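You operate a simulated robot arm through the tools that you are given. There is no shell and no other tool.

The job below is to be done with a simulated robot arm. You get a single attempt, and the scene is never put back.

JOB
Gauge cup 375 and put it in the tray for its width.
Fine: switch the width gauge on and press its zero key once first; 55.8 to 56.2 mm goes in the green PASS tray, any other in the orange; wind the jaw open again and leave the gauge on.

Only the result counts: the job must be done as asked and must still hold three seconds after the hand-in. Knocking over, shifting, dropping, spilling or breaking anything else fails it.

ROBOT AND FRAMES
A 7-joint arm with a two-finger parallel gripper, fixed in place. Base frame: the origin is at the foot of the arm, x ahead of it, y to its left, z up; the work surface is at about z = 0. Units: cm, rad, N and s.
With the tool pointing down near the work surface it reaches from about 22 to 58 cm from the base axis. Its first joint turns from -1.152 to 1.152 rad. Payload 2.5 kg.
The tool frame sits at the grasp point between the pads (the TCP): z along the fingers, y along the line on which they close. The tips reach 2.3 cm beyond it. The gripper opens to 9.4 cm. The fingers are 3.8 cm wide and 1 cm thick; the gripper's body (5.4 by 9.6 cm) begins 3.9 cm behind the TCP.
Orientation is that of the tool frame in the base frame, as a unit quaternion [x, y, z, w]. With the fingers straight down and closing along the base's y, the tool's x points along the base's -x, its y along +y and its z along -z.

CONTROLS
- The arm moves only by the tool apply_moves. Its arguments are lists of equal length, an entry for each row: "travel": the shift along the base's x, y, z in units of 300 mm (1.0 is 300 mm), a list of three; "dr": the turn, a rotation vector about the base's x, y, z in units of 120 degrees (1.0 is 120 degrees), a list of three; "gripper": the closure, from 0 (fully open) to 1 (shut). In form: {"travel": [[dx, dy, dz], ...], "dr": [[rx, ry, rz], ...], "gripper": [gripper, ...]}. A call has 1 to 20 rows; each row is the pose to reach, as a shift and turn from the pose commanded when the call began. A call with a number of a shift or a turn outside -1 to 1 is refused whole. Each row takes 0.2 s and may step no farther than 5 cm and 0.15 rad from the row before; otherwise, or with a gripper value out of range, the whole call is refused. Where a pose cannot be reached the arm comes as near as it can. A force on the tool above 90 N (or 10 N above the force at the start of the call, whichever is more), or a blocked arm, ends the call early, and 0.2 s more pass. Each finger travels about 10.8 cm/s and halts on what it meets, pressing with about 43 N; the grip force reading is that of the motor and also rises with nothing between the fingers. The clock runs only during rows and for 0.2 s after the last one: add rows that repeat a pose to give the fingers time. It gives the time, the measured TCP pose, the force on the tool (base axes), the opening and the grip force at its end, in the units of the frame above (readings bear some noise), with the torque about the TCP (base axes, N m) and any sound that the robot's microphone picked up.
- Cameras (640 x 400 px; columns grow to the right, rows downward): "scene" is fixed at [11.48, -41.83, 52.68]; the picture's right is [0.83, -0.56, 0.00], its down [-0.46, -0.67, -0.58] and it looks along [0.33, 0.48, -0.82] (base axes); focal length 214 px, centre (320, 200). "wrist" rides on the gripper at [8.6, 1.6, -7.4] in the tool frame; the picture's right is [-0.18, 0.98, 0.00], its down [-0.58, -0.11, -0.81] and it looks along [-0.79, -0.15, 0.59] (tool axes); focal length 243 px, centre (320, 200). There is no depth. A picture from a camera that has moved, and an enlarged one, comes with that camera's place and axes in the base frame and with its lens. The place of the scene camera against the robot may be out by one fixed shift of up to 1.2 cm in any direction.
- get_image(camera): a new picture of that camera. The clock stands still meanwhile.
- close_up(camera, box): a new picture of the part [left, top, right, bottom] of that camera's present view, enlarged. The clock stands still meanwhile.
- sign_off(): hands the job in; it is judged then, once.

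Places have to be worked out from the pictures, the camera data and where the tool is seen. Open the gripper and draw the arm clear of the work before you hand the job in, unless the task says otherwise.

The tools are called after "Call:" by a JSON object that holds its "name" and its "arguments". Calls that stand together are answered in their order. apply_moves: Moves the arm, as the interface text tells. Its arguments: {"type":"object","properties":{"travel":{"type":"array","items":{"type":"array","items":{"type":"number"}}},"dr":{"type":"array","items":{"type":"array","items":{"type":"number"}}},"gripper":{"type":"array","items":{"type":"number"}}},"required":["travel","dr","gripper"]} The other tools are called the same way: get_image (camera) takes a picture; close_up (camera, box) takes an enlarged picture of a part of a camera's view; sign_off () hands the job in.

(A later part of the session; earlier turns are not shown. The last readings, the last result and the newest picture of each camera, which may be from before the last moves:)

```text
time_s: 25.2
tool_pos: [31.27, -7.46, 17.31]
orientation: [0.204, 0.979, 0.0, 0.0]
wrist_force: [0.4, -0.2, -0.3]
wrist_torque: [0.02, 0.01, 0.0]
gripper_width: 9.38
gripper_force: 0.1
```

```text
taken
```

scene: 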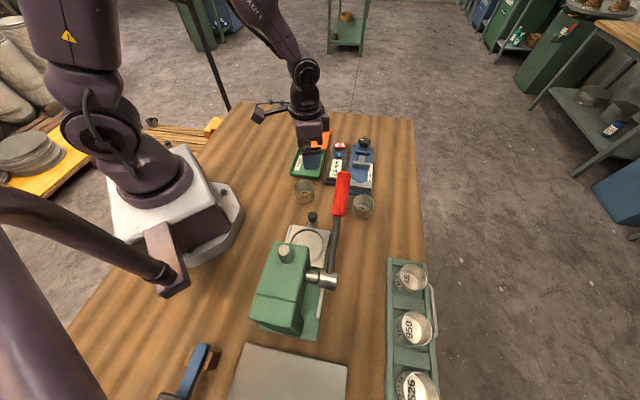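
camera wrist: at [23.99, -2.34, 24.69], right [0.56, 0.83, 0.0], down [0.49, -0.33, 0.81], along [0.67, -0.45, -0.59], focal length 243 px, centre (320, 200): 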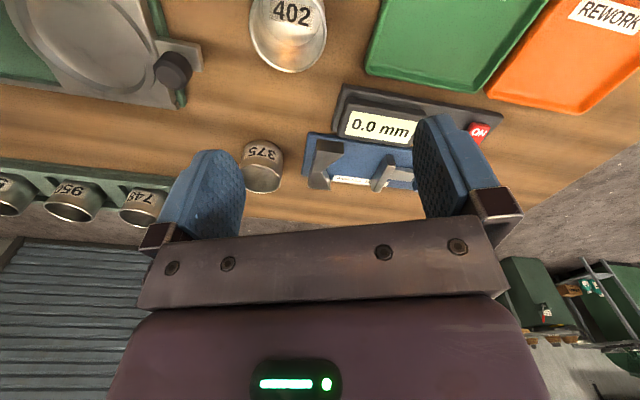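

Call:
{"name": "close_up", "arguments": {"camera": "wrist", "box": [220, 110, 340, 210]}}

Call:
{"name": "close_up", "arguments": {"camera": "wrist", "box": [290, 70, 430, 200]}}

```text
4.00 times, centred on (280, 160) of wrist
camera zoom: at [23.99, -2.34, 24.69], right [0.56, 0.83, 0.0], down [0.49, -0.33, 0.81], along [0.67, -0.45, -0.59], focal length 970 px, centre (480, 360)
```

zoom: 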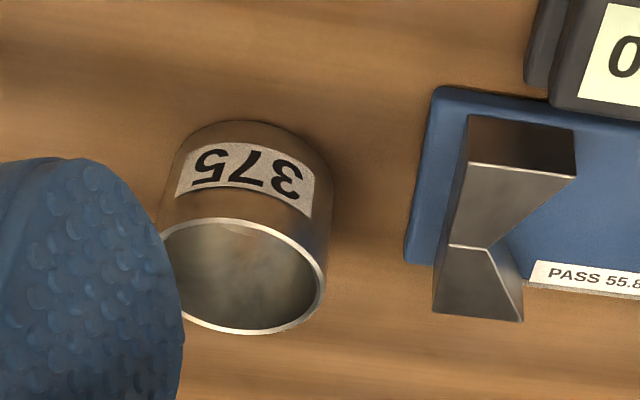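

```text
3.08 times, centred on (360, 135) of wrist
camera zoom: at [23.99, -2.34, 24.69], right [0.56, 0.83, 0.0], down [0.49, -0.33, 0.81], along [0.67, -0.45, -0.59], focal length 746 px, centre (197, 400)
```

zoom: 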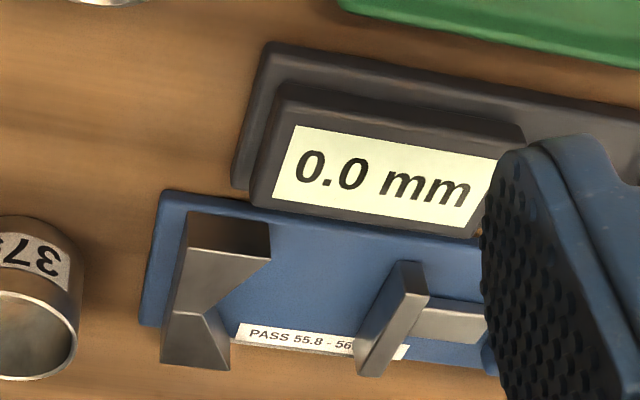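

The gauge holds 0.0 mm. I judge cup 375 to be centred at (39.0, -22.0) with its rim at z ≈ 4.3; the V vertex is near (43.5, -15.2) with its top at z ≈ 3.1. I swing back to the gauge-aligned yaw and hover over the cup at low height, clear of the press handle.

Call:
{"name": "apply_moves", "arguments": {"travel": [[0.06, -0.02, -0.03], [0.12, -0.05, -0.06], [0.18, -0.1, -0.1], [0.24, -0.15, -0.14], [0.257, -0.22, -0.19], [0.257, -0.3, -0.22], [0.257, -0.37, -0.23], [0.257, -0.44, -0.24], [0.257, -0.49, -0.243], [0.257, -0.49, -0.243]], "dr": [[0, 0, 0.06], [0, 0, 0.13], [0, 0, 0.2], [0, 0, 0.27], [0, 0, 0.34], [0, 0, 0.41], [0, 0, 0.48], [0, 0, 0.55], [0, 0, 0.556], [0, 0, 0.556]], "gripper": [0, 0, 0, 0, 0, 0, 0, 0, 0, 0]}}

Call:
{"name": "get_image", "arguments": {"camera": "wrist"}}

Call:
{"name": "get_image", "arguments": {"camera": "scene"}}

```text
time_s: 27.4
tool_pos: [38.98, -22.03, 9.93]
orientation: [-0.369, 0.929, 0.001, 0.0]
wrist_force: [-0.4, -0.6, -0.6]
wrist_torque: [-0.01, -0.04, 0.03]
gripper_width: 9.41
gripper_force: 0.0
```

```text
taken
camera wrist: at [31.57, -26.76, 17.32], right [-0.54, 0.84, 0.0], down [0.5, 0.32, 0.81], along [0.68, 0.44, -0.59], focal length 243 px, centre (320, 200)
```

wrist: 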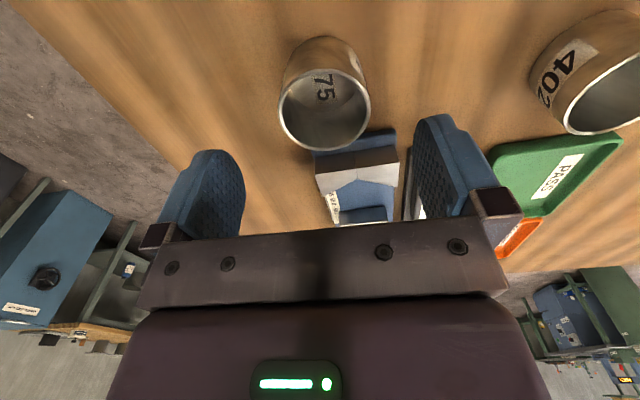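

```text
taken
```

scene: 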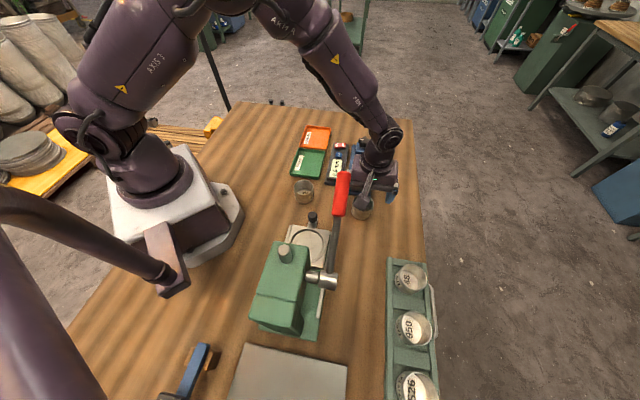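

The cup sits between the open fingers, about 0.35 cm toward the tray side of centre. I correct for that, descend to TCP z ≈ 4.4 and grip.

Call:
{"name": "apply_moves", "arguments": {"travel": [[-0.0057, 0.0107, 0], [-0.0057, 0.0107, -0.06], [-0.0057, 0.0107, -0.12], [-0.0057, 0.0107, -0.17], [-0.0057, 0.0107, -0.187], [-0.0057, 0.0107, -0.187]], "dr": [[0, 0, 0], [0, 0, 0], [0, 0, 0], [0, 0, 0], [0, 0, 0], [0, 0, 0]], "gripper": [0, 0, 0, 0, 0, 0]}}

Call:
{"name": "get_image", "arguments": {"camera": "wrist"}}

```text
time_s: 28.8
tool_pos: [38.73, -21.6, 4.31]
orientation: [-0.369, 0.929, 0.001, 0.0]
wrist_force: [-0.5, -0.2, 0.6]
wrist_torque: [0.04, 0.03, 0.01]
gripper_width: 9.4
gripper_force: 0.0
```

```text
taken
camera wrist: at [31.38, -26.37, 11.72], right [-0.54, 0.84, 0.0], down [0.5, 0.32, 0.81], along [0.68, 0.44, -0.59], focal length 243 px, centre (320, 200)
```

wrist: 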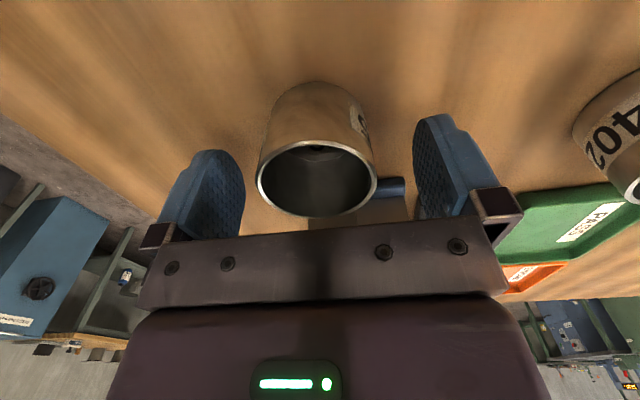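

The cup is between the fingers; I close gently on it.

Call:
{"name": "apply_moves", "arguments": {"travel": [[0, 0, 0], [0, 0, 0], [0, 0, 0], [0, 0, 0], [0, 0, 0]], "dr": [[0, 0, 0], [0, 0, 0], [0, 0, 0], [0, 0, 0], [0, 0, 0]], "gripper": [0.2, 0.3, 0.36, 0.42, 0.5]}}

Call:
{"name": "get_image", "arguments": {"camera": "wrist"}}

```text
time_s: 30.0
tool_pos: [38.74, -21.63, 4.29]
orientation: [-0.369, 0.929, 0.0, 0.0]
wrist_force: [0.3, -0.7, 0.8]
wrist_torque: [-0.04, -0.01, 0.01]
gripper_width: 5.48
gripper_force: 43.2
```

```text
taken
camera wrist: at [31.38, -26.37, 11.74], right [-0.54, 0.84, 0.0], down [0.5, 0.32, 0.81], along [0.68, 0.44, -0.59], focal length 243 px, centre (320, 200)
```

wrist: 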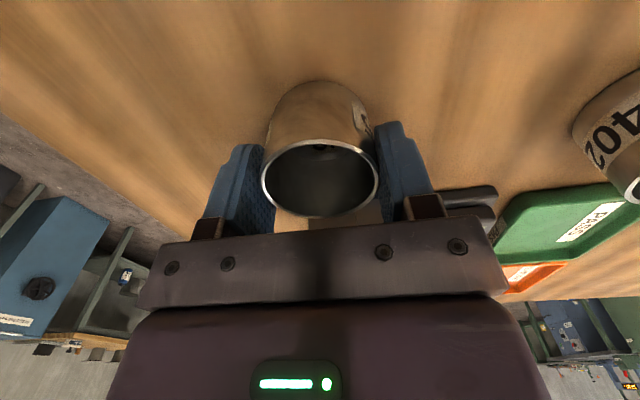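

The cup is held (5.48 cm, 43 N). I lift it 6 cm and carry it over the gap between the V and the jaw, to TCP ≈ (46.2, -12.6).

Call:
{"name": "apply_moves", "arguments": {"travel": [[0, 0, 0.03], [0, 0, 0.1], [0, 0, 0.18], [0.02, 0.03, 0.22], [0.07, 0.09, 0.22], [0.13, 0.16, 0.22], [0.19, 0.235, 0.22], [0.23, 0.285, 0.22], [0.245, 0.304, 0.22], [0.245, 0.304, 0.22]], "dr": [[0, 0, 0], [0, 0, 0], [0, 0, 0], [0, 0, 0], [0, 0, 0], [0, 0, 0], [0, 0, 0], [0, 0, 0], [0, 0, 0], [0, 0, 0]], "gripper": [0.5, 0.5, 0.5, 0.5, 0.5, 0.5, 0.5, 0.5, 0.5, 0.5]}}

Call:
{"name": "get_image", "arguments": {"camera": "wrist"}}

Call:
{"name": "close_up", "arguments": {"camera": "scene", "box": [310, 120, 400, 210]}}

```text
time_s: 32.2
tool_pos: [46.29, -12.57, 10.96]
orientation: [-0.368, 0.93, 0.0, -0.001]
wrist_force: [0.4, -0.1, -0.6]
wrist_torque: [-0.01, 0.02, -0.02]
gripper_width: 5.45
gripper_force: 43.4
```

```text
taken
camera wrist: at [38.83, -17.27, 18.36], right [-0.54, 0.84, 0.0], down [0.5, 0.32, 0.81], along [0.68, 0.44, -0.59], focal length 243 px, centre (320, 200)
```

wrist: 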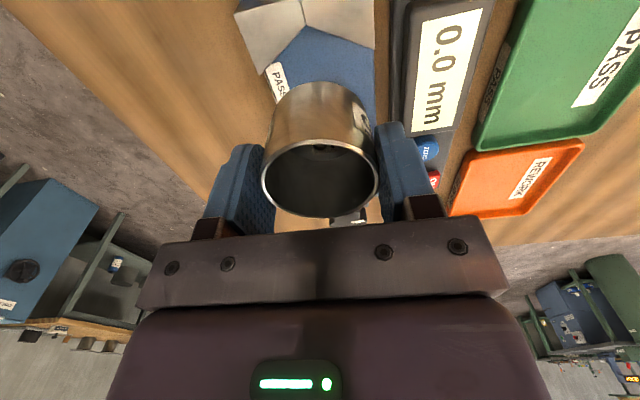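

```text
4.44 times, centred on (355, 165) of scene
camera zoom: at [11.48, -41.83, 52.68], right [0.83, -0.56, 0.0], down [-0.46, -0.67, -0.58], along [0.33, 0.48, -0.82], focal length 953 px, centre (164, 356)
```

zoom: 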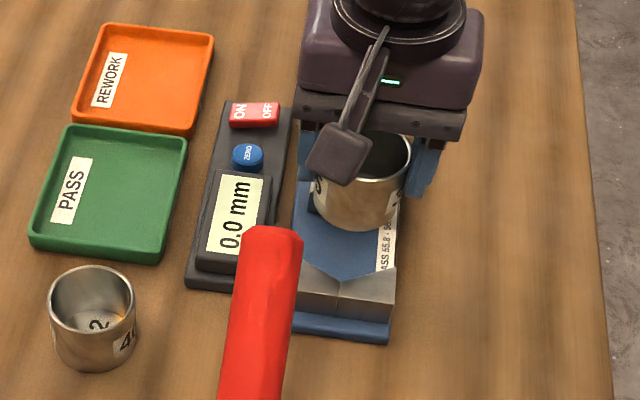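

I zoom in on the V to refine its place against the held cup.

Call:
{"name": "close_up", "arguments": {"camera": "wrist", "box": [220, 0, 420, 125]}}

```text
3.20 times, centred on (320, 62) of wrist
camera zoom: at [38.83, -17.27, 18.36], right [-0.54, 0.84, 0.0], down [0.5, 0.32, 0.81], along [0.68, 0.44, -0.59], focal length 776 px, centre (320, 640)
```

zoom: 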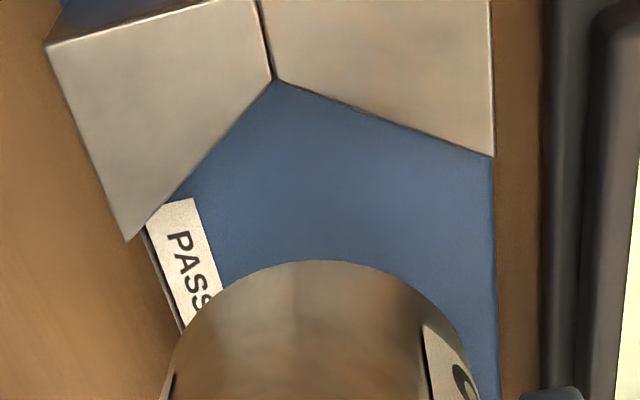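

The V vertex refines to (43.44, -15.24) with the axis at 45° (y ≈ x − 58.6), so I shift the cup 0.3 cm toward the V and 0.15 cm sideways. Then I lower it to just above the plate.

Call:
{"name": "apply_moves", "arguments": {"travel": [[-0.0107, -0.0035, 0], [-0.0107, -0.0035, -0.05], [-0.0107, -0.0035, -0.1], [-0.0107, -0.0035, -0.14], [-0.0107, -0.0035, -0.16], [-0.0107, -0.0035, -0.16]], "dr": [[0, 0, 0], [0, 0, 0], [0, 0, 0], [0, 0, 0], [0, 0, 0], [0, 0, 0]], "gripper": [0.5, 0.5, 0.5, 0.5, 0.5, 0.5]}}

Call:
{"name": "get_image", "arguments": {"camera": "wrist"}}

Call:
{"name": "close_up", "arguments": {"camera": "scene", "box": [310, 120, 400, 210]}}

```text
time_s: 33.6
tool_pos: [45.9, -12.72, 6.09]
orientation: [-0.368, 0.93, 0.0, 0.0]
wrist_force: [-0.5, -0.1, 0.3]
wrist_torque: [-0.04, -0.01, 0.0]
gripper_width: 5.46
gripper_force: 43.2
```

```text
taken
camera wrist: at [38.49, -17.42, 13.56], right [-0.54, 0.84, 0.0], down [0.5, 0.32, 0.81], along [0.68, 0.44, -0.59], focal length 243 px, centre (320, 200)
```

wrist: 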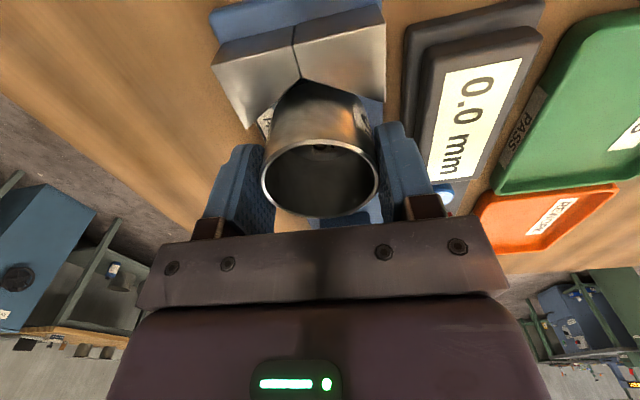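

```text
4.44 times, centred on (355, 165) of scene
camera zoom: at [11.48, -41.83, 52.68], right [0.83, -0.56, 0.0], down [-0.46, -0.67, -0.58], along [0.33, 0.48, -0.82], focal length 953 px, centre (164, 356)
```

zoom: 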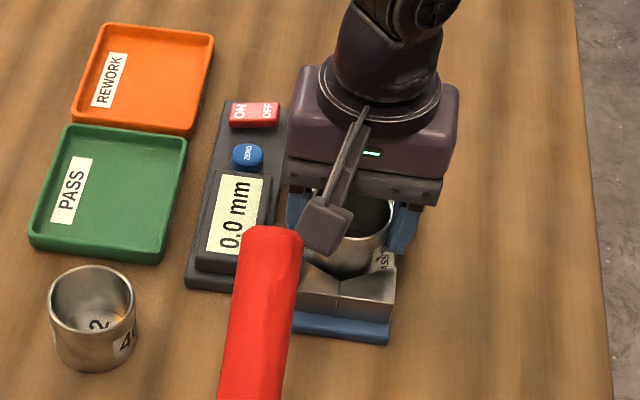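

The cup lines up inside the gap with its base still above the plate. I lower in 1–2 mm steps until it sits.

Call:
{"name": "apply_moves", "arguments": {"travel": [[0, 0, -0.008], [0, 0, -0.016], [0, 0, -0.016]], "dr": [[0, 0, 0], [0, 0, 0], [0, 0, 0]], "gripper": [0.5, 0.5, 0.5]}}

Call:
{"name": "apply_moves", "arguments": {"travel": [[0, 0, -0.005], [0, 0, -0.008], [0, 0, -0.008]], "dr": [[0, 0, 0], [0, 0, 0], [0, 0, 0]], "gripper": [0.5, 0.5, 0.5]}}

```text
time_s: 34.4
tool_pos: [45.92, -12.71, 5.66]
orientation: [-0.368, 0.93, 0.0, 0.0]
wrist_force: [-0.7, 0.6, 0.3]
wrist_torque: [0.01, -0.01, -0.02]
gripper_width: 5.47
gripper_force: 42.8
```

```text
time_s: 35.2
tool_pos: [46.02, -12.67, 5.38]
orientation: [-0.369, 0.929, 0.0, 0.0]
wrist_force: [-10.2, 3.8, 20.7]
wrist_torque: [-0.21, 0.49, -0.24]
gripper_width: 5.46
gripper_force: 43.0
```

Contact at TCP z = 5.38 matches the plate height (about 1.1 cm). I ease up slightly and open the fingers a little to let the cup settle.

Call:
{"name": "apply_moves", "arguments": {"travel": [[0, 0, 0.003], [0, 0, 0.003], [0, 0, 0.003], [0, 0, 0.003]], "dr": [[0, 0, 0], [0, 0, 0], [0, 0, 0], [0, 0, 0]], "gripper": [0.5, 0.38, 0.3, 0.3]}}

Call:
{"name": "get_image", "arguments": {"camera": "wrist"}}

Call:
{"name": "close_up", "arguments": {"camera": "scene", "box": [320, 130, 390, 200]}}

```text
time_s: 36.2
tool_pos: [45.9, -12.73, 5.55]
orientation: [-0.369, 0.929, 0.001, 0.0]
wrist_force: [2.5, -2.6, 4.8]
wrist_torque: [0.0, 0.13, 0.07]
gripper_width: 6.43
gripper_force: 0.2
```

```text
taken
camera wrist: at [38.47, -17.43, 12.9], right [-0.54, 0.84, 0.0], down [0.5, 0.32, 0.81], along [0.68, 0.44, -0.59], focal length 243 px, centre (320, 200)
```

wrist: 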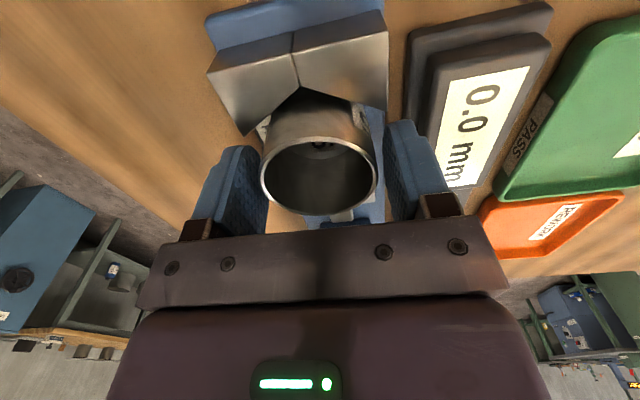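

```text
5.71 times, centred on (355, 165) of scene
camera zoom: at [11.48, -41.83, 52.68], right [0.83, -0.56, 0.0], down [-0.46, -0.67, -0.58], along [0.33, 0.48, -0.82], focal length 1226 px, centre (120, 400)
```

zoom: 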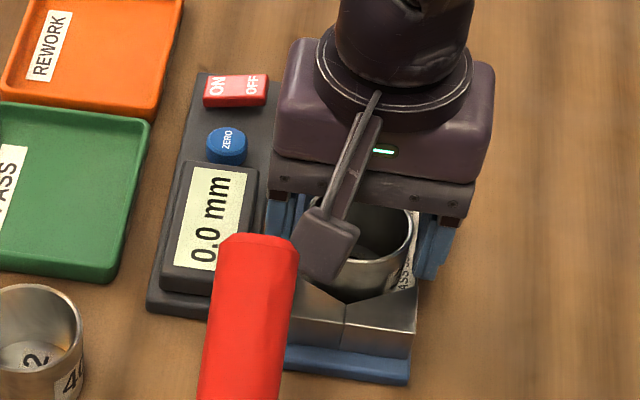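

The cup is released in the gauge. I open a bit more and lift straight up clear of it.

Call:
{"name": "apply_moves", "arguments": {"travel": [[0, 0, 0.002], [0, 0, 0.02], [0, 0, 0.06], [0, 0, 0.14], [0, 0, 0.24], [0, 0, 0.24]], "dr": [[0, 0, 0], [0, 0, 0], [0, 0, 0], [0, 0, 0], [0, 0, 0], [0, 0, 0]], "gripper": [0.22, 0.2, 0.2, 0.2, 0.2, 0.2]}}

Call:
{"name": "get_image", "arguments": {"camera": "wrist"}}

Call:
{"name": "close_up", "arguments": {"camera": "scene", "box": [320, 130, 390, 200]}}

```text
time_s: 37.6
tool_pos: [45.89, -12.64, 12.66]
orientation: [-0.368, 0.93, 0.0, 0.0]
wrist_force: [0.4, -0.1, 0.1]
wrist_torque: [-0.01, 0.0, -0.02]
gripper_width: 7.53
gripper_force: 0.1
```

```text
taken
camera wrist: at [38.48, -17.36, 20.14], right [-0.54, 0.84, 0.0], down [0.5, 0.32, 0.81], along [0.68, 0.44, -0.59], focal length 243 px, centre (320, 200)
```

wrist: 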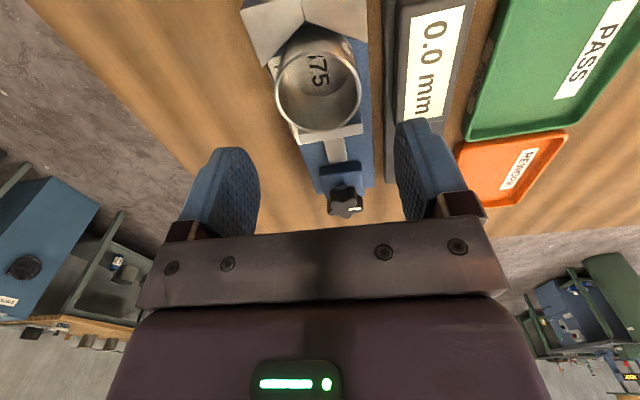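

```text
5.71 times, centred on (355, 165) of scene
camera zoom: at [11.48, -41.83, 52.68], right [0.83, -0.56, 0.0], down [-0.46, -0.67, -0.58], along [0.33, 0.48, -0.82], focal length 1226 px, centre (120, 400)
```

zoom: 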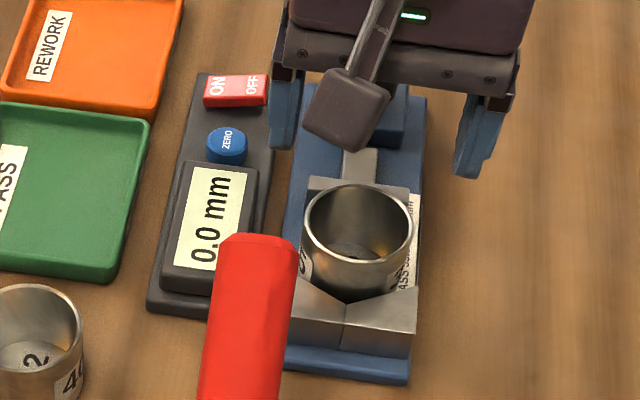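

The cup stands upright in the gauge between V and jaw. Now I look at the knob to fix its centre.

Call:
{"name": "close_up", "arguments": {"camera": "wrist", "box": [280, 130, 400, 230]}}

Call:
{"name": "apply_moves", "arguments": {"travel": [[0.04, 0.04, 0.06], [0.04, 0.04, 0.06]], "dr": [[0, 0, 0], [0, 0, 0]], "gripper": [0.2, 0]}}

Call:
{"name": "close_up", "arguments": {"camera": "wrist", "box": [260, 90, 400, 200]}}

```text
4.00 times, centred on (340, 180) of wrist
camera zoom: at [38.48, -17.36, 20.14], right [-0.54, 0.84, 0.0], down [0.5, 0.32, 0.81], along [0.68, 0.44, -0.59], focal length 970 px, centre (240, 280)
```

zoom: 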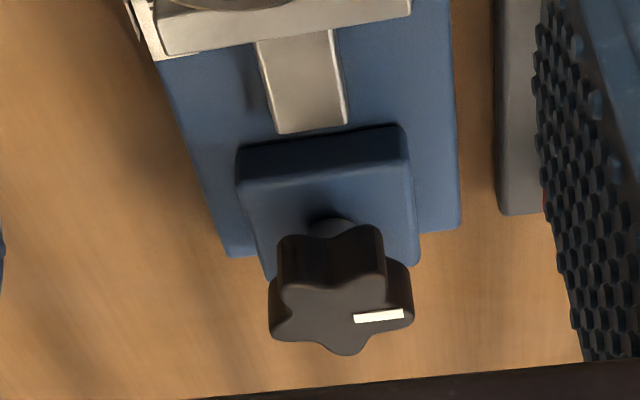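

```text
time_s: 38.2
tool_pos: [47.06, -11.39, 14.45]
orientation: [-0.369, 0.93, 0.0, 0.0]
wrist_force: [-0.1, -0.6, 0.2]
wrist_torque: [0.01, 0.0, 0.0]
gripper_width: 9.38
gripper_force: 0.0
```

```text
3.64 times, centred on (330, 145) of wrist
camera zoom: at [39.68, -16.14, 21.91], right [-0.54, 0.84, 0.0], down [0.5, 0.32, 0.81], along [0.68, 0.44, -0.59], focal length 882 px, centre (284, 400)
```

zoom: 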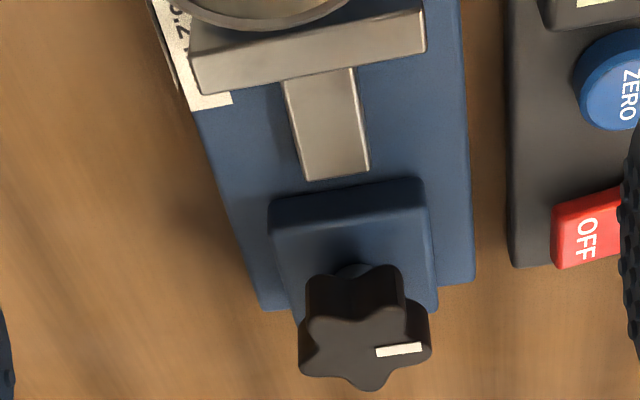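

Combining these views with the axis line, the knob centre is about (55.0, -3.5) with its top at z ≈ 5.1. I move above it with the fingers open and check before going down.

Call:
{"name": "apply_moves", "arguments": {"travel": [[0.07, 0.07, 0], [0.14, 0.14, 0], [0.21, 0.21, -0.02], [0.265, 0.266, -0.06], [0.265, 0.266, -0.12], [0.265, 0.266, -0.12]], "dr": [[0, 0, 0], [0, 0, 0], [0, 0, 0], [0, 0, 0], [0, 0, 0], [0, 0, 0]], "gripper": [0, 0, 0, 0, 0, 0]}}

Call:
{"name": "get_image", "arguments": {"camera": "wrist"}}

Call:
{"name": "close_up", "arguments": {"camera": "scene", "box": [310, 110, 400, 200]}}

```text
time_s: 39.6
tool_pos: [55.07, -3.34, 10.95]
orientation: [-0.369, 0.929, 0.0, 0.0]
wrist_force: [0.1, -0.3, 0.3]
wrist_torque: [-0.02, -0.01, 0.01]
gripper_width: 9.39
gripper_force: 0.0
```

```text
taken
camera wrist: at [47.62, -8.09, 18.32], right [-0.54, 0.84, 0.0], down [0.5, 0.32, 0.81], along [0.68, 0.44, -0.59], focal length 243 px, centre (320, 200)
```

wrist: 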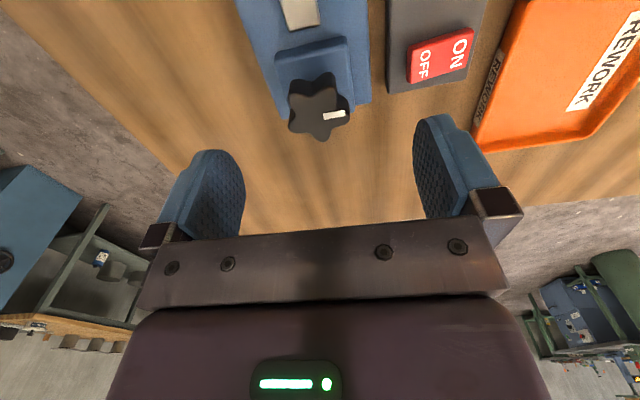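

```text
4.44 times, centred on (355, 155) of scene
camera zoom: at [11.48, -41.83, 52.68], right [0.83, -0.56, 0.0], down [-0.46, -0.67, -0.58], along [0.33, 0.48, -0.82], focal length 953 px, centre (164, 400)
```

zoom: 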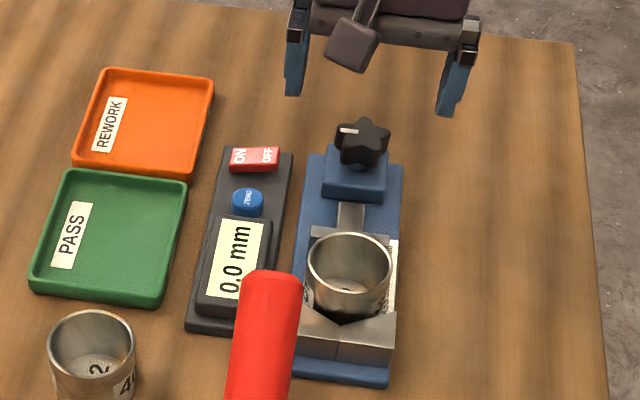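

The knob centre falls on column 320, which is exactly the TCP's column, so the fingers straddle it evenly. I descend so the tips reach about z = 3.8 and close on the knob.

Call:
{"name": "apply_moves", "arguments": {"travel": [[0, 0, -0.06], [0, 0, -0.12], [0, 0, -0.155], [0, 0, -0.16], [0, 0, -0.16]], "dr": [[0, 0, 0], [0, 0, 0], [0, 0, 0], [0, 0, 0], [0, 0, 0]], "gripper": [0.1, 0.2, 0.3, 0.3, 0.3]}}

Call:
{"name": "get_image", "arguments": {"camera": "wrist"}}

Call:
{"name": "close_up", "arguments": {"camera": "scene", "box": [320, 120, 390, 190]}}

```text
time_s: 40.8
tool_pos: [55.11, -3.5, 6.17]
orientation: [-0.369, 0.929, 0.0, 0.0]
wrist_force: [0.2, 0.2, 0.8]
wrist_torque: [0.01, 0.02, -0.01]
gripper_width: 6.61
gripper_force: 0.1
```

```text
taken
camera wrist: at [47.63, -8.16, 13.58], right [-0.54, 0.84, 0.0], down [0.5, 0.32, 0.81], along [0.68, 0.44, -0.59], focal length 243 px, centre (320, 200)
```

wrist: 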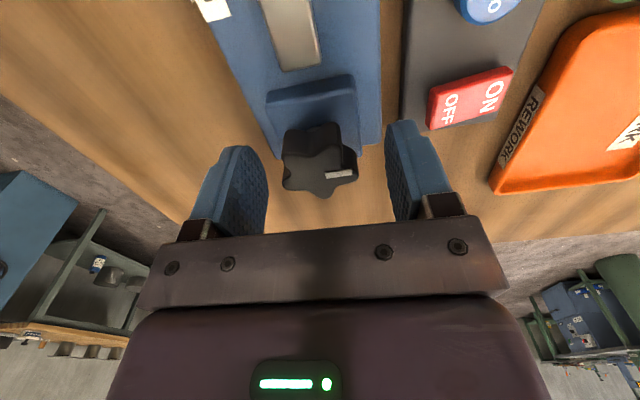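

```text
5.71 times, centred on (355, 155) of scene
camera zoom: at [11.48, -41.83, 52.68], right [0.83, -0.56, 0.0], down [-0.46, -0.67, -0.58], along [0.33, 0.48, -0.82], focal length 1226 px, centre (120, 457)
```

zoom: 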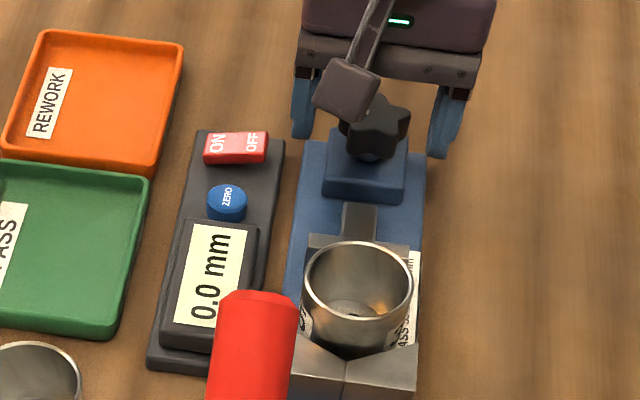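

Knob is centred between the pads; I close on it.

Call:
{"name": "apply_moves", "arguments": {"travel": [[-0.003, 0.001, 0], [-0.003, 0.001, 0], [-0.003, 0.001, 0], [-0.003, 0.001, 0]], "dr": [[0, 0, 0], [0, 0, 0], [0, 0, 0], [0, 0, 0]], "gripper": [0.45, 0.6, 0.75, 0.75]}}

Call:
{"name": "close_up", "arguments": {"camera": "wrist", "box": [200, 60, 440, 240]}}

```text
time_s: 41.8
tool_pos: [54.98, -3.65, 6.14]
orientation: [-0.367, 0.93, -0.002, 0.002]
wrist_force: [17.7, -14.3, -7.6]
wrist_torque: [0.09, -0.13, -0.06]
gripper_width: 4.0
gripper_force: 45.1
```

```text
2.22 times, centred on (320, 150) of wrist
camera zoom: at [47.58, -8.31, 13.59], right [-0.54, 0.84, -0.01], down [0.49, 0.32, 0.81], along [0.68, 0.43, -0.59], focal length 539 px, centre (320, 311)
```

zoom: 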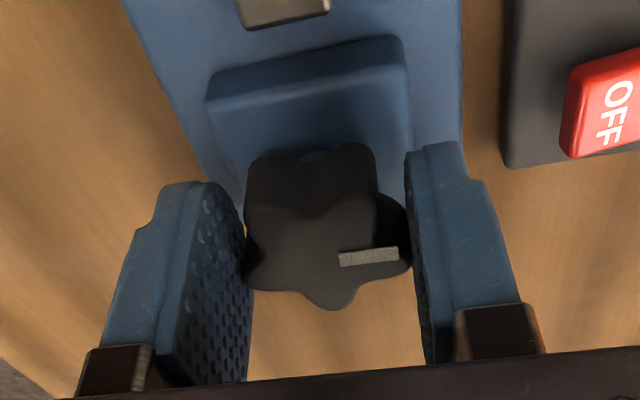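

It is gripped (4.0 cm) with a sideways load showing the knob is slightly to −v, so I ease the hand 0.2 cm that way. Then I try a 60° clockwise turn to see which way the jaw moves.

Call:
{"name": "apply_moves", "arguments": {"travel": [[0.004, -0.0045, 0], [0.004, -0.0045, 0]], "dr": [[0, 0, 0], [0, 0, 0]], "gripper": [0.75, 0.75]}}

Call:
{"name": "apply_moves", "arguments": {"travel": [[0, 0, 0], [0, 0, 0], [0, 0, 0], [0, 0, 0], [0, 0, 0], [0, 0, 0], [0, 0, 0], [0, 0, 0]], "dr": [[0, 0, -0.06], [0, 0, -0.12], [0, 0, -0.18], [0, 0, -0.24], [0, 0, -0.3], [0, 0, -0.36], [0, 0, -0.42], [0, 0, -0.42]], "gripper": [0.75, 0.75, 0.75, 0.75, 0.75, 0.75, 0.75, 0.75]}}

Call:
{"name": "get_image", "arguments": {"camera": "wrist"}}

Call:
{"name": "close_up", "arguments": {"camera": "scene", "box": [320, 120, 390, 190]}}

```text
time_s: 42.4
tool_pos: [55.18, -3.7, 6.19]
orientation: [-0.369, 0.929, 0.0, -0.001]
wrist_force: [-1.3, -13.8, 6.8]
wrist_torque: [0.06, -0.49, -0.04]
gripper_width: 3.97
gripper_force: 45.1
```

```text
time_s: 44.2
tool_pos: [55.01, -3.41, 6.22]
orientation: [0.062, 0.998, 0.001, -0.002]
wrist_force: [-22.7, -0.9, 32.1]
wrist_torque: [-0.32, 0.57, -0.02]
gripper_width: 4.02
gripper_force: 44.6
```

```text
taken
camera wrist: at [46.64, -0.75, 13.65], right [0.3, 0.95, 0.0], down [0.57, -0.18, 0.8], along [0.77, -0.24, -0.59], focal length 243 px, centre (320, 200)
```

wrist: 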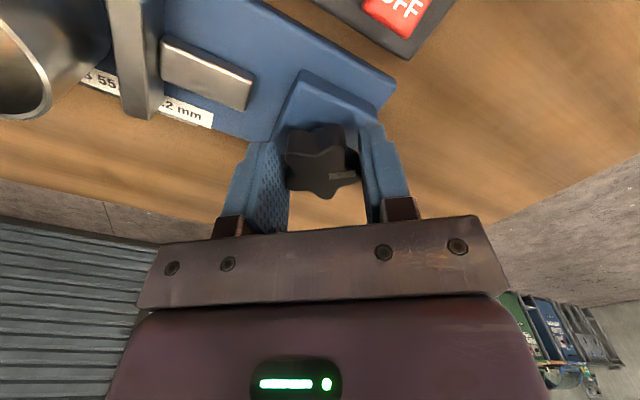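

```text
5.71 times, centred on (355, 155) of scene
camera zoom: at [11.46, -41.83, 52.68], right [0.83, -0.56, 0.0], down [-0.46, -0.67, -0.58], along [0.33, 0.48, -0.82], focal length 1226 px, centre (120, 457)
```

zoom: 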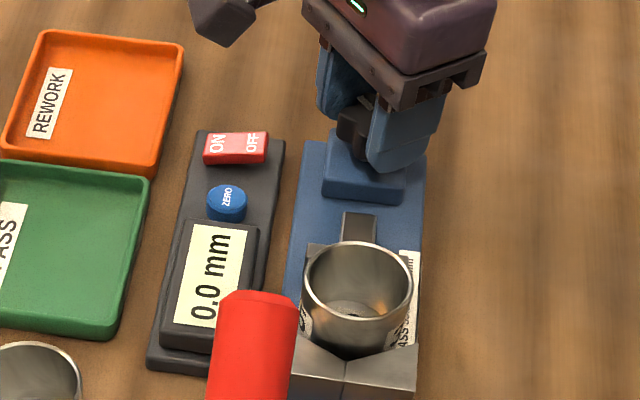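

The knob turned with the hand and the jaw advanced roughly 0.5 cm toward the cup, so clockwise closes. I relieve the side load slightly and keep turning, watching the display.

Call:
{"name": "apply_moves", "arguments": {"travel": [[-0.003, 0.003, 0.002], [-0.003, 0.003, 0.002], [-0.003, 0.003, 0.002], [-0.003, 0.003, 0.002]], "dr": [[0, 0, 0], [0, 0, -0.06], [0, 0, -0.12], [0, 0, -0.12]], "gripper": [0.75, 0.75, 0.75, 0.75]}}

Call:
{"name": "close_up", "arguments": {"camera": "scene", "box": [320, 120, 390, 190]}}

```text
time_s: 45.2
tool_pos: [55.0, -3.33, 6.29]
orientation: [0.187, 0.982, 0.0, 0.002]
wrist_force: [-12.2, 5.3, 21.1]
wrist_torque: [-1.05, -0.85, -0.02]
gripper_width: 4.01
gripper_force: 44.8
```

```text
5.71 times, centred on (355, 155) of scene
camera zoom: at [11.47, -41.83, 52.68], right [0.83, -0.56, 0.0], down [-0.46, -0.67, -0.58], along [0.33, 0.48, -0.82], focal length 1226 px, centre (120, 457)
```

zoom: 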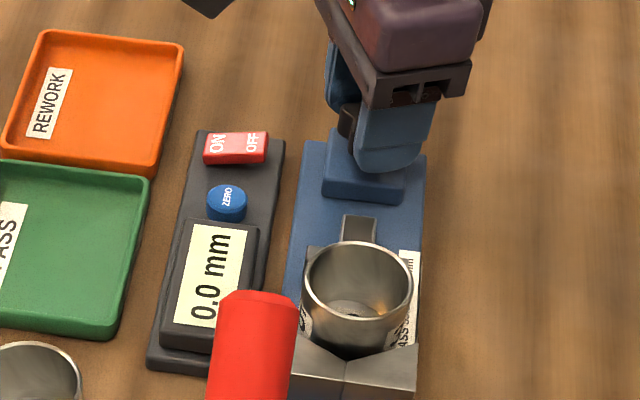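

The jaw keeps advancing and torque about the knob axis is still near zero. I continue turning clockwise.

Call:
{"name": "apply_moves", "arguments": {"travel": [[0, 0, 0.002], [0, 0, 0.002], [0, 0, 0.002], [0, 0, 0.002], [0, 0, 0.002], [0, 0, 0.002]], "dr": [[0, 0, -0.06], [0, 0, -0.12], [0, 0, -0.18], [0, 0, -0.24], [0, 0, -0.3], [0, 0, -0.3]], "gripper": [0.75, 0.75, 0.75, 0.75, 0.75, 0.75]}}

Call:
{"name": "close_up", "arguments": {"camera": "scene", "box": [320, 120, 390, 190]}}

Call:
{"name": "get_image", "arguments": {"camera": "wrist"}}

```text
time_s: 46.6
tool_pos: [55.11, -3.32, 6.29]
orientation: [0.481, 0.877, 0.002, 0.001]
wrist_force: [29.1, 18.2, -15.7]
wrist_torque: [-0.82, -0.03, 0.07]
gripper_width: 3.99
gripper_force: 44.6
```

```text
5.71 times, centred on (355, 155) of scene
camera zoom: at [11.49, -41.83, 52.67], right [0.83, -0.56, 0.0], down [-0.46, -0.67, -0.58], along [0.33, 0.48, -0.82], focal length 1226 px, centre (120, 457)
```

zoom: 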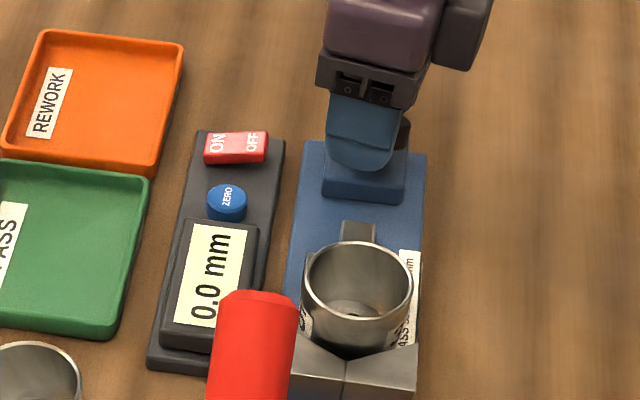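

```text
taken
camera wrist: at [51.76, 4.87, 13.63], right [0.93, 0.37, 0.01], down [0.22, -0.55, 0.81], along [0.3, -0.75, -0.59], focal length 243 px, centre (320, 200)
```

wrist: 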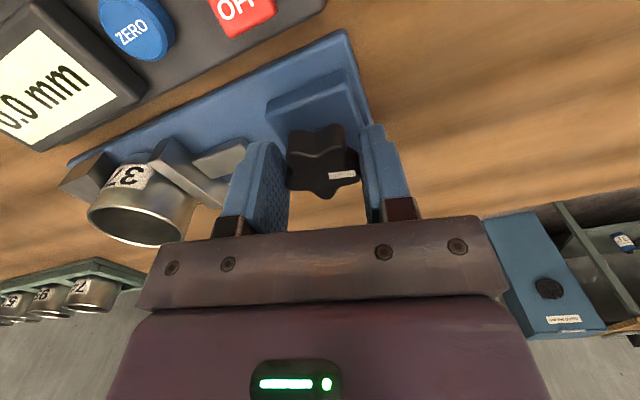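

Still following: the jaw has come about 1 cm and is close to the cup. I ease the side load and continue clockwise.

Call:
{"name": "apply_moves", "arguments": {"travel": [[0.003, 0.003, 0], [0.003, 0.003, 0], [0.003, 0.003, 0], [0.003, 0.003, 0], [0.003, 0.003, 0]], "dr": [[0, 0, 0], [0, 0, -0.06], [0, 0, -0.12], [0, 0, -0.18], [0, 0, -0.18]], "gripper": [0.75, 0.75, 0.75, 0.75, 0.75]}}

Call:
{"name": "close_up", "arguments": {"camera": "scene", "box": [320, 120, 390, 190]}}

Call:
{"name": "get_image", "arguments": {"camera": "wrist"}}

```text
time_s: 47.8
tool_pos: [55.2, -3.35, 6.2]
orientation: [0.637, 0.771, 0.002, 0.001]
wrist_force: [27.1, 17.5, -14.5]
wrist_torque: [0.07, 0.12, 0.05]
gripper_width: 3.97
gripper_force: 45.4
```

```text
5.71 times, centred on (355, 155) of scene
camera zoom: at [11.49, -41.83, 52.67], right [0.83, -0.56, 0.0], down [-0.46, -0.67, -0.58], along [0.33, 0.48, -0.82], focal length 1226 px, centre (120, 457)
```

zoom: 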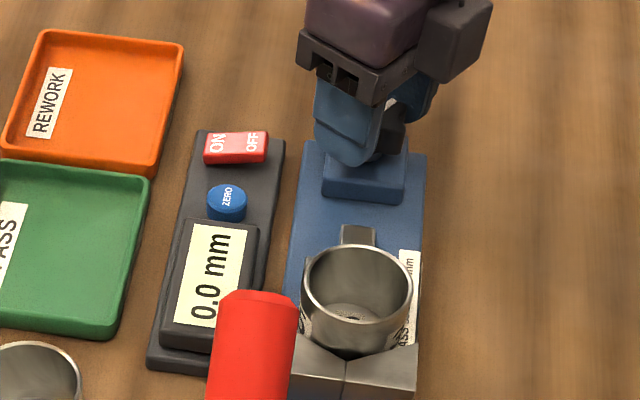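

```text
taken
camera wrist: at [55.09, 5.54, 13.66], right [1.0, 0.0, 0.0], down [0.0, -0.59, 0.81], along [0.01, -0.81, -0.59], focal length 243 px, centre (320, 200)
```

wrist: 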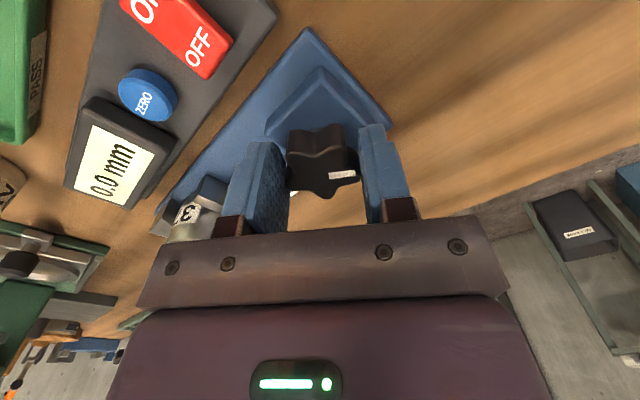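

The cup has begun to move toward the V with the jaw. I continue turning, easing the hand toward the side load.

Call:
{"name": "apply_moves", "arguments": {"travel": [[0.004, 0.003, 0], [0.004, 0.003, 0], [0.004, 0.003, 0], [0.004, 0.003, 0], [0.004, 0.003, 0], [0.004, 0.003, 0]], "dr": [[0, 0, 0], [0, 0, -0.06], [0, 0, -0.12], [0, 0, -0.18], [0, 0, -0.24], [0, 0, -0.24]], "gripper": [0.75, 0.75, 0.75, 0.75, 0.75, 0.75]}}

Call:
{"name": "close_up", "arguments": {"camera": "scene", "box": [320, 120, 390, 190]}}

Call:
{"name": "get_image", "arguments": {"camera": "wrist"}}

```text
time_s: 49.2
tool_pos: [55.27, -3.3, 6.29]
orientation: [0.809, 0.588, 0.0, 0.001]
wrist_force: [20.3, 4.4, -9.0]
wrist_torque: [0.08, 0.07, 1.02]
gripper_width: 4.07
gripper_force: 44.5
```

```text
5.71 times, centred on (355, 155) of scene
camera zoom: at [11.48, -41.83, 52.67], right [0.83, -0.56, 0.0], down [-0.46, -0.67, -0.58], along [0.33, 0.48, -0.82], focal length 1226 px, centre (120, 457)
```

zoom: 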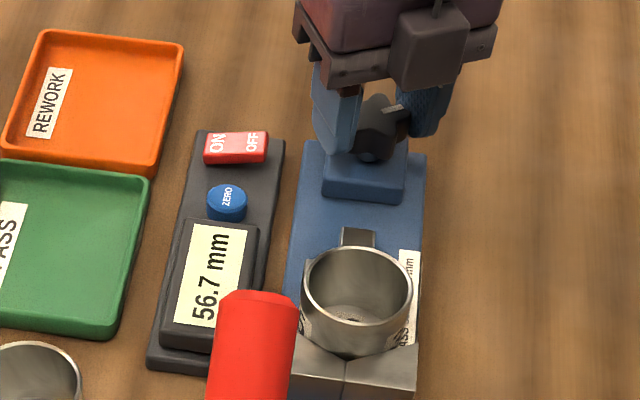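

```text
taken
camera wrist: at [59.4, 4.35, 13.65], right [0.88, -0.48, 0.0], down [-0.28, -0.52, 0.81], along [-0.38, -0.71, -0.59], focal length 243 px, centre (320, 200)
```

wrist: 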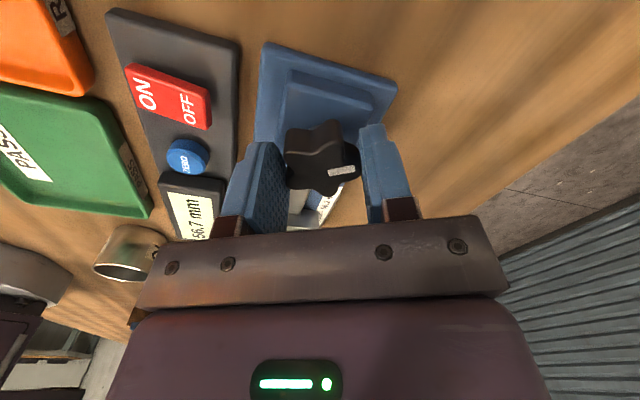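

The display shows 56.7 mm and the knob now resists (1.0 N m). I read it closer and turn slightly further to see whether the reading is final.

Call:
{"name": "close_up", "arguments": {"camera": "scene", "box": [335, 150, 375, 190]}}

Call:
{"name": "apply_moves", "arguments": {"travel": [[0, 0, 0], [0, 0, 0], [0, 0, 0]], "dr": [[0, 0, -0.03], [0, 0, -0.06], [0, 0, -0.06]], "gripper": [0.75, 0.75, 0.75]}}

Call:
{"name": "close_up", "arguments": {"camera": "scene", "box": [335, 150, 375, 190]}}

Call:
{"name": "get_image", "arguments": {"camera": "wrist"}}

```text
10.00 times, centred on (355, 170) of scene
camera zoom: at [11.48, -41.83, 52.67], right [0.83, -0.56, 0.0], down [-0.46, -0.67, -0.58], along [0.33, 0.48, -0.82], focal length 2145 px, centre (-30, 500)
```

zoom: 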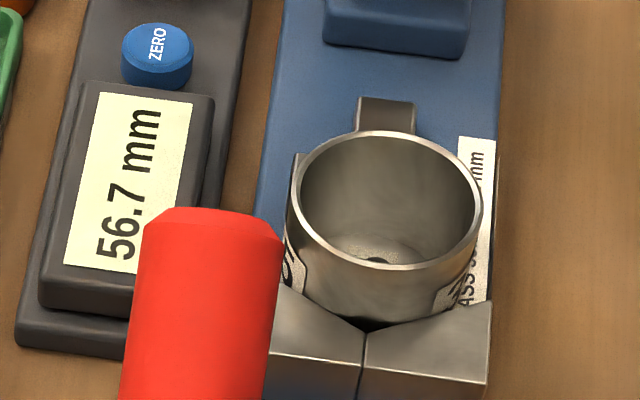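

```text
time_s: 50.0
tool_pos: [55.25, -3.61, 6.38]
orientation: [0.845, 0.535, 0.0, 0.002]
wrist_force: [20.1, -5.5, -5.3]
wrist_torque: [-0.52, 0.39, 0.52]
gripper_width: 4.15
gripper_force: 45.0
```

```text
10.00 times, centred on (355, 170) of scene
camera zoom: at [11.48, -41.83, 52.68], right [0.83, -0.56, 0.0], down [-0.46, -0.67, -0.58], along [0.33, 0.48, -0.82], focal length 2145 px, centre (-30, 500)
```

zoom: 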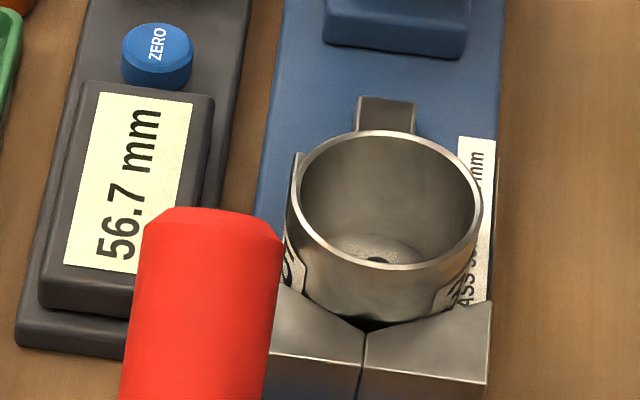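

```text
taken
camera wrist: at [60.33, 3.69, 13.68], right [0.81, -0.59, 0.0], down [-0.35, -0.48, 0.81], along [-0.47, -0.66, -0.59], focal length 243 px, centre (320, 200)
```

wrist: 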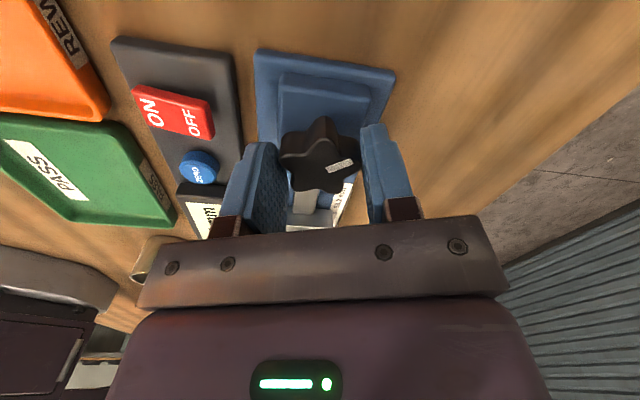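

The knob no longer turns (the fingers slip on it) and the reading stays at 56.7 mm. Before trusting it I check that the cup is truly seated against both V faces, so I let go of the knob and look from above.

Call:
{"name": "apply_moves", "arguments": {"travel": [[0, 0, 0], [0, 0, 0], [0, 0, 0.08], [0, 0, 0.2], [0, 0, 0.3], [0, 0, 0.3]], "dr": [[0, 0, 0], [0, 0, 0], [0, 0, 0], [0, 0, 0], [0, 0, 0], [0, 0, 0]], "gripper": [0.4, 0.2, 0.1, 0, 0, 0]}}

Call:
{"name": "get_image", "arguments": {"camera": "wrist"}}

Call:
{"name": "close_up", "arguments": {"camera": "scene", "box": [320, 120, 390, 190]}}

```text
time_s: 51.4
tool_pos: [55.27, -3.28, 15.31]
orientation: [0.844, 0.536, 0.0, 0.001]
wrist_force: [-0.3, -0.1, -1.1]
wrist_torque: [0.02, -0.04, 0.0]
gripper_width: 9.4
gripper_force: 0.2
```

```text
taken
camera wrist: at [60.29, 3.89, 22.74], right [0.81, -0.58, 0.0], down [-0.34, -0.48, 0.81], along [-0.47, -0.65, -0.59], focal length 243 px, centre (320, 200)
```

wrist: 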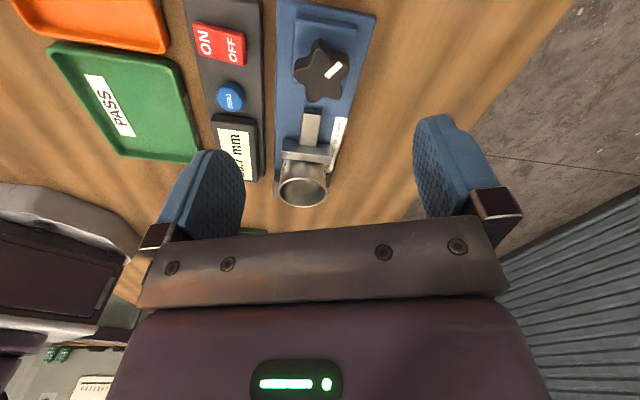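

```text
5.71 times, centred on (355, 155) of scene
camera zoom: at [11.48, -41.83, 52.68], right [0.83, -0.56, 0.0], down [-0.46, -0.67, -0.58], along [0.33, 0.48, -0.82], focal length 1226 px, centre (120, 457)
```

zoom: 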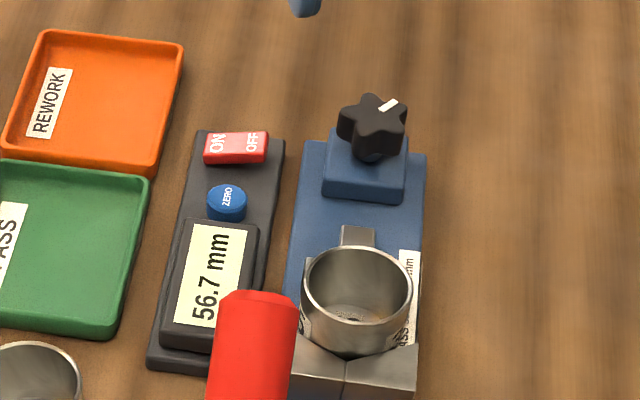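

The reading holds at 56.7 mm with the hand off. I swing round to the V-side view to inspect the seating.

Call:
{"name": "apply_moves", "arguments": {"travel": [[-0.02, -0.02, 0], [-0.04, -0.04, 0], [-0.06, -0.06, 0], [-0.08, -0.08, 0], [-0.1, -0.1, 0], [-0.12, -0.12, 0], [-0.14, -0.14, 0], [-0.16, -0.16, 0], [-0.18, -0.18, 0], [-0.2, -0.2, 0], [-0.22, -0.22, 0], [-0.24, -0.24, 0], [-0.255, -0.253, 0], [-0.255, -0.253, 0]], "dr": [[0, 0, 0.07], [0, 0, 0.14], [0, 0, 0.21], [0, 0, 0.28], [0, 0, 0.35], [0, 0, 0.42], [0, 0, 0.49], [0, 0, 0.56], [0, 0, 0.63], [0, 0, 0.7], [0, 0, 0.77], [0, 0, 0.84], [0, 0, 0.91], [0, 0, 0.98]], "gripper": [0, 0, 0, 0, 0, 0, 0, 0, 0, 0, 0, 0, 0, 0]}}

Call:
{"name": "apply_moves", "arguments": {"travel": [[0, 0, 0], [0, 0, 0], [0, 0, 0], [0, 0, 0], [0, 0, 0], [0, 0, 0]], "dr": [[0, 0, 0.07], [0, 0, 0.14], [0, 0, 0.21], [0, 0, 0.28], [0, 0, 0.345], [0, 0, 0.345]], "gripper": [0, 0, 0, 0, 0, 0]}}

Call:
{"name": "get_image", "arguments": {"camera": "wrist"}}

Call:
{"name": "close_up", "arguments": {"camera": "wrist", "box": [220, 0, 420, 150]}}

```text
time_s: 54.4
tool_pos: [47.49, -10.96, 15.21]
orientation: [-0.023, 1.0, 0.0, -0.001]
wrist_force: [-0.5, 0.3, -0.9]
wrist_torque: [-0.02, -0.02, 0.01]
gripper_width: 9.39
gripper_force: 0.1
```

```text
time_s: 55.8
tool_pos: [47.56, -10.91, 15.25]
orientation: [-0.375, 0.927, 0.0, 0.001]
wrist_force: [-0.9, -0.1, 0.7]
wrist_torque: [-0.01, 0.01, -0.03]
gripper_width: 9.4
gripper_force: 0.1
```

```text
taken
camera wrist: at [40.16, -15.72, 22.65], right [-0.55, 0.83, 0.0], down [0.49, 0.33, 0.81], along [0.67, 0.44, -0.59], focal length 243 px, centre (320, 200)
```

wrist: 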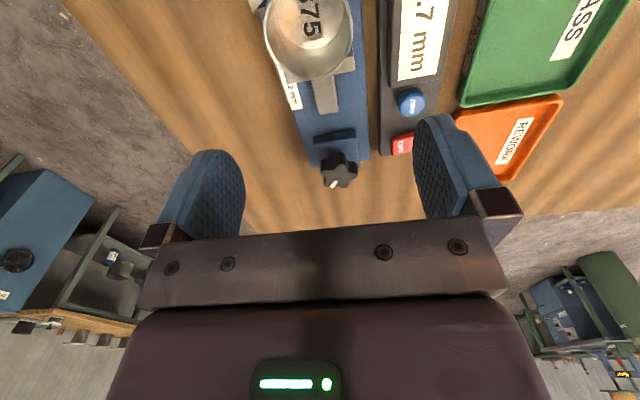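

```text
2.67 times, centred on (320, 75) of wrist
camera zoom: at [40.16, -15.72, 22.65], right [-0.55, 0.83, 0.0], down [0.49, 0.33, 0.81], along [0.67, 0.44, -0.59], focal length 647 px, centre (320, 533)
```

zoom: 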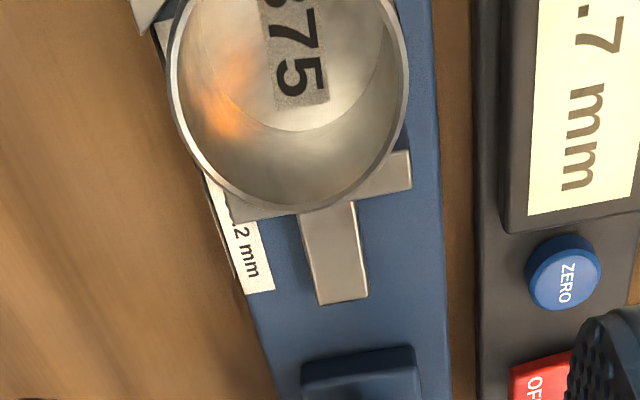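

I pull back about 5 cm along the axis to see the cup and V together.

Call:
{"name": "apply_moves", "arguments": {"travel": [[-0.06, -0.06, 0], [-0.12, -0.12, 0], [-0.12, -0.12, 0]], "dr": [[0, 0, 0], [0, 0, 0], [0, 0, 0]], "gripper": [0, 0, 0]}}

Call:
{"name": "close_up", "arguments": {"camera": "wrist", "box": [220, 0, 420, 150]}}

```text
time_s: 56.6
tool_pos: [44.01, -14.52, 15.11]
orientation: [-0.374, 0.927, -0.001, 0.0]
wrist_force: [0.6, -0.4, 0.3]
wrist_torque: [-0.03, 0.01, 0.0]
gripper_width: 9.39
gripper_force: 0.1
```

```text
2.67 times, centred on (320, 75) of wrist
camera zoom: at [36.58, -19.33, 22.62], right [-0.55, 0.84, 0.0], down [0.49, 0.32, 0.81], along [0.67, 0.44, -0.59], focal length 647 px, centre (320, 533)
```

zoom: 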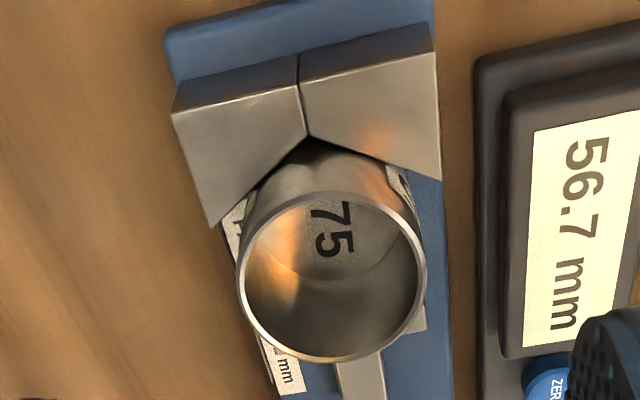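

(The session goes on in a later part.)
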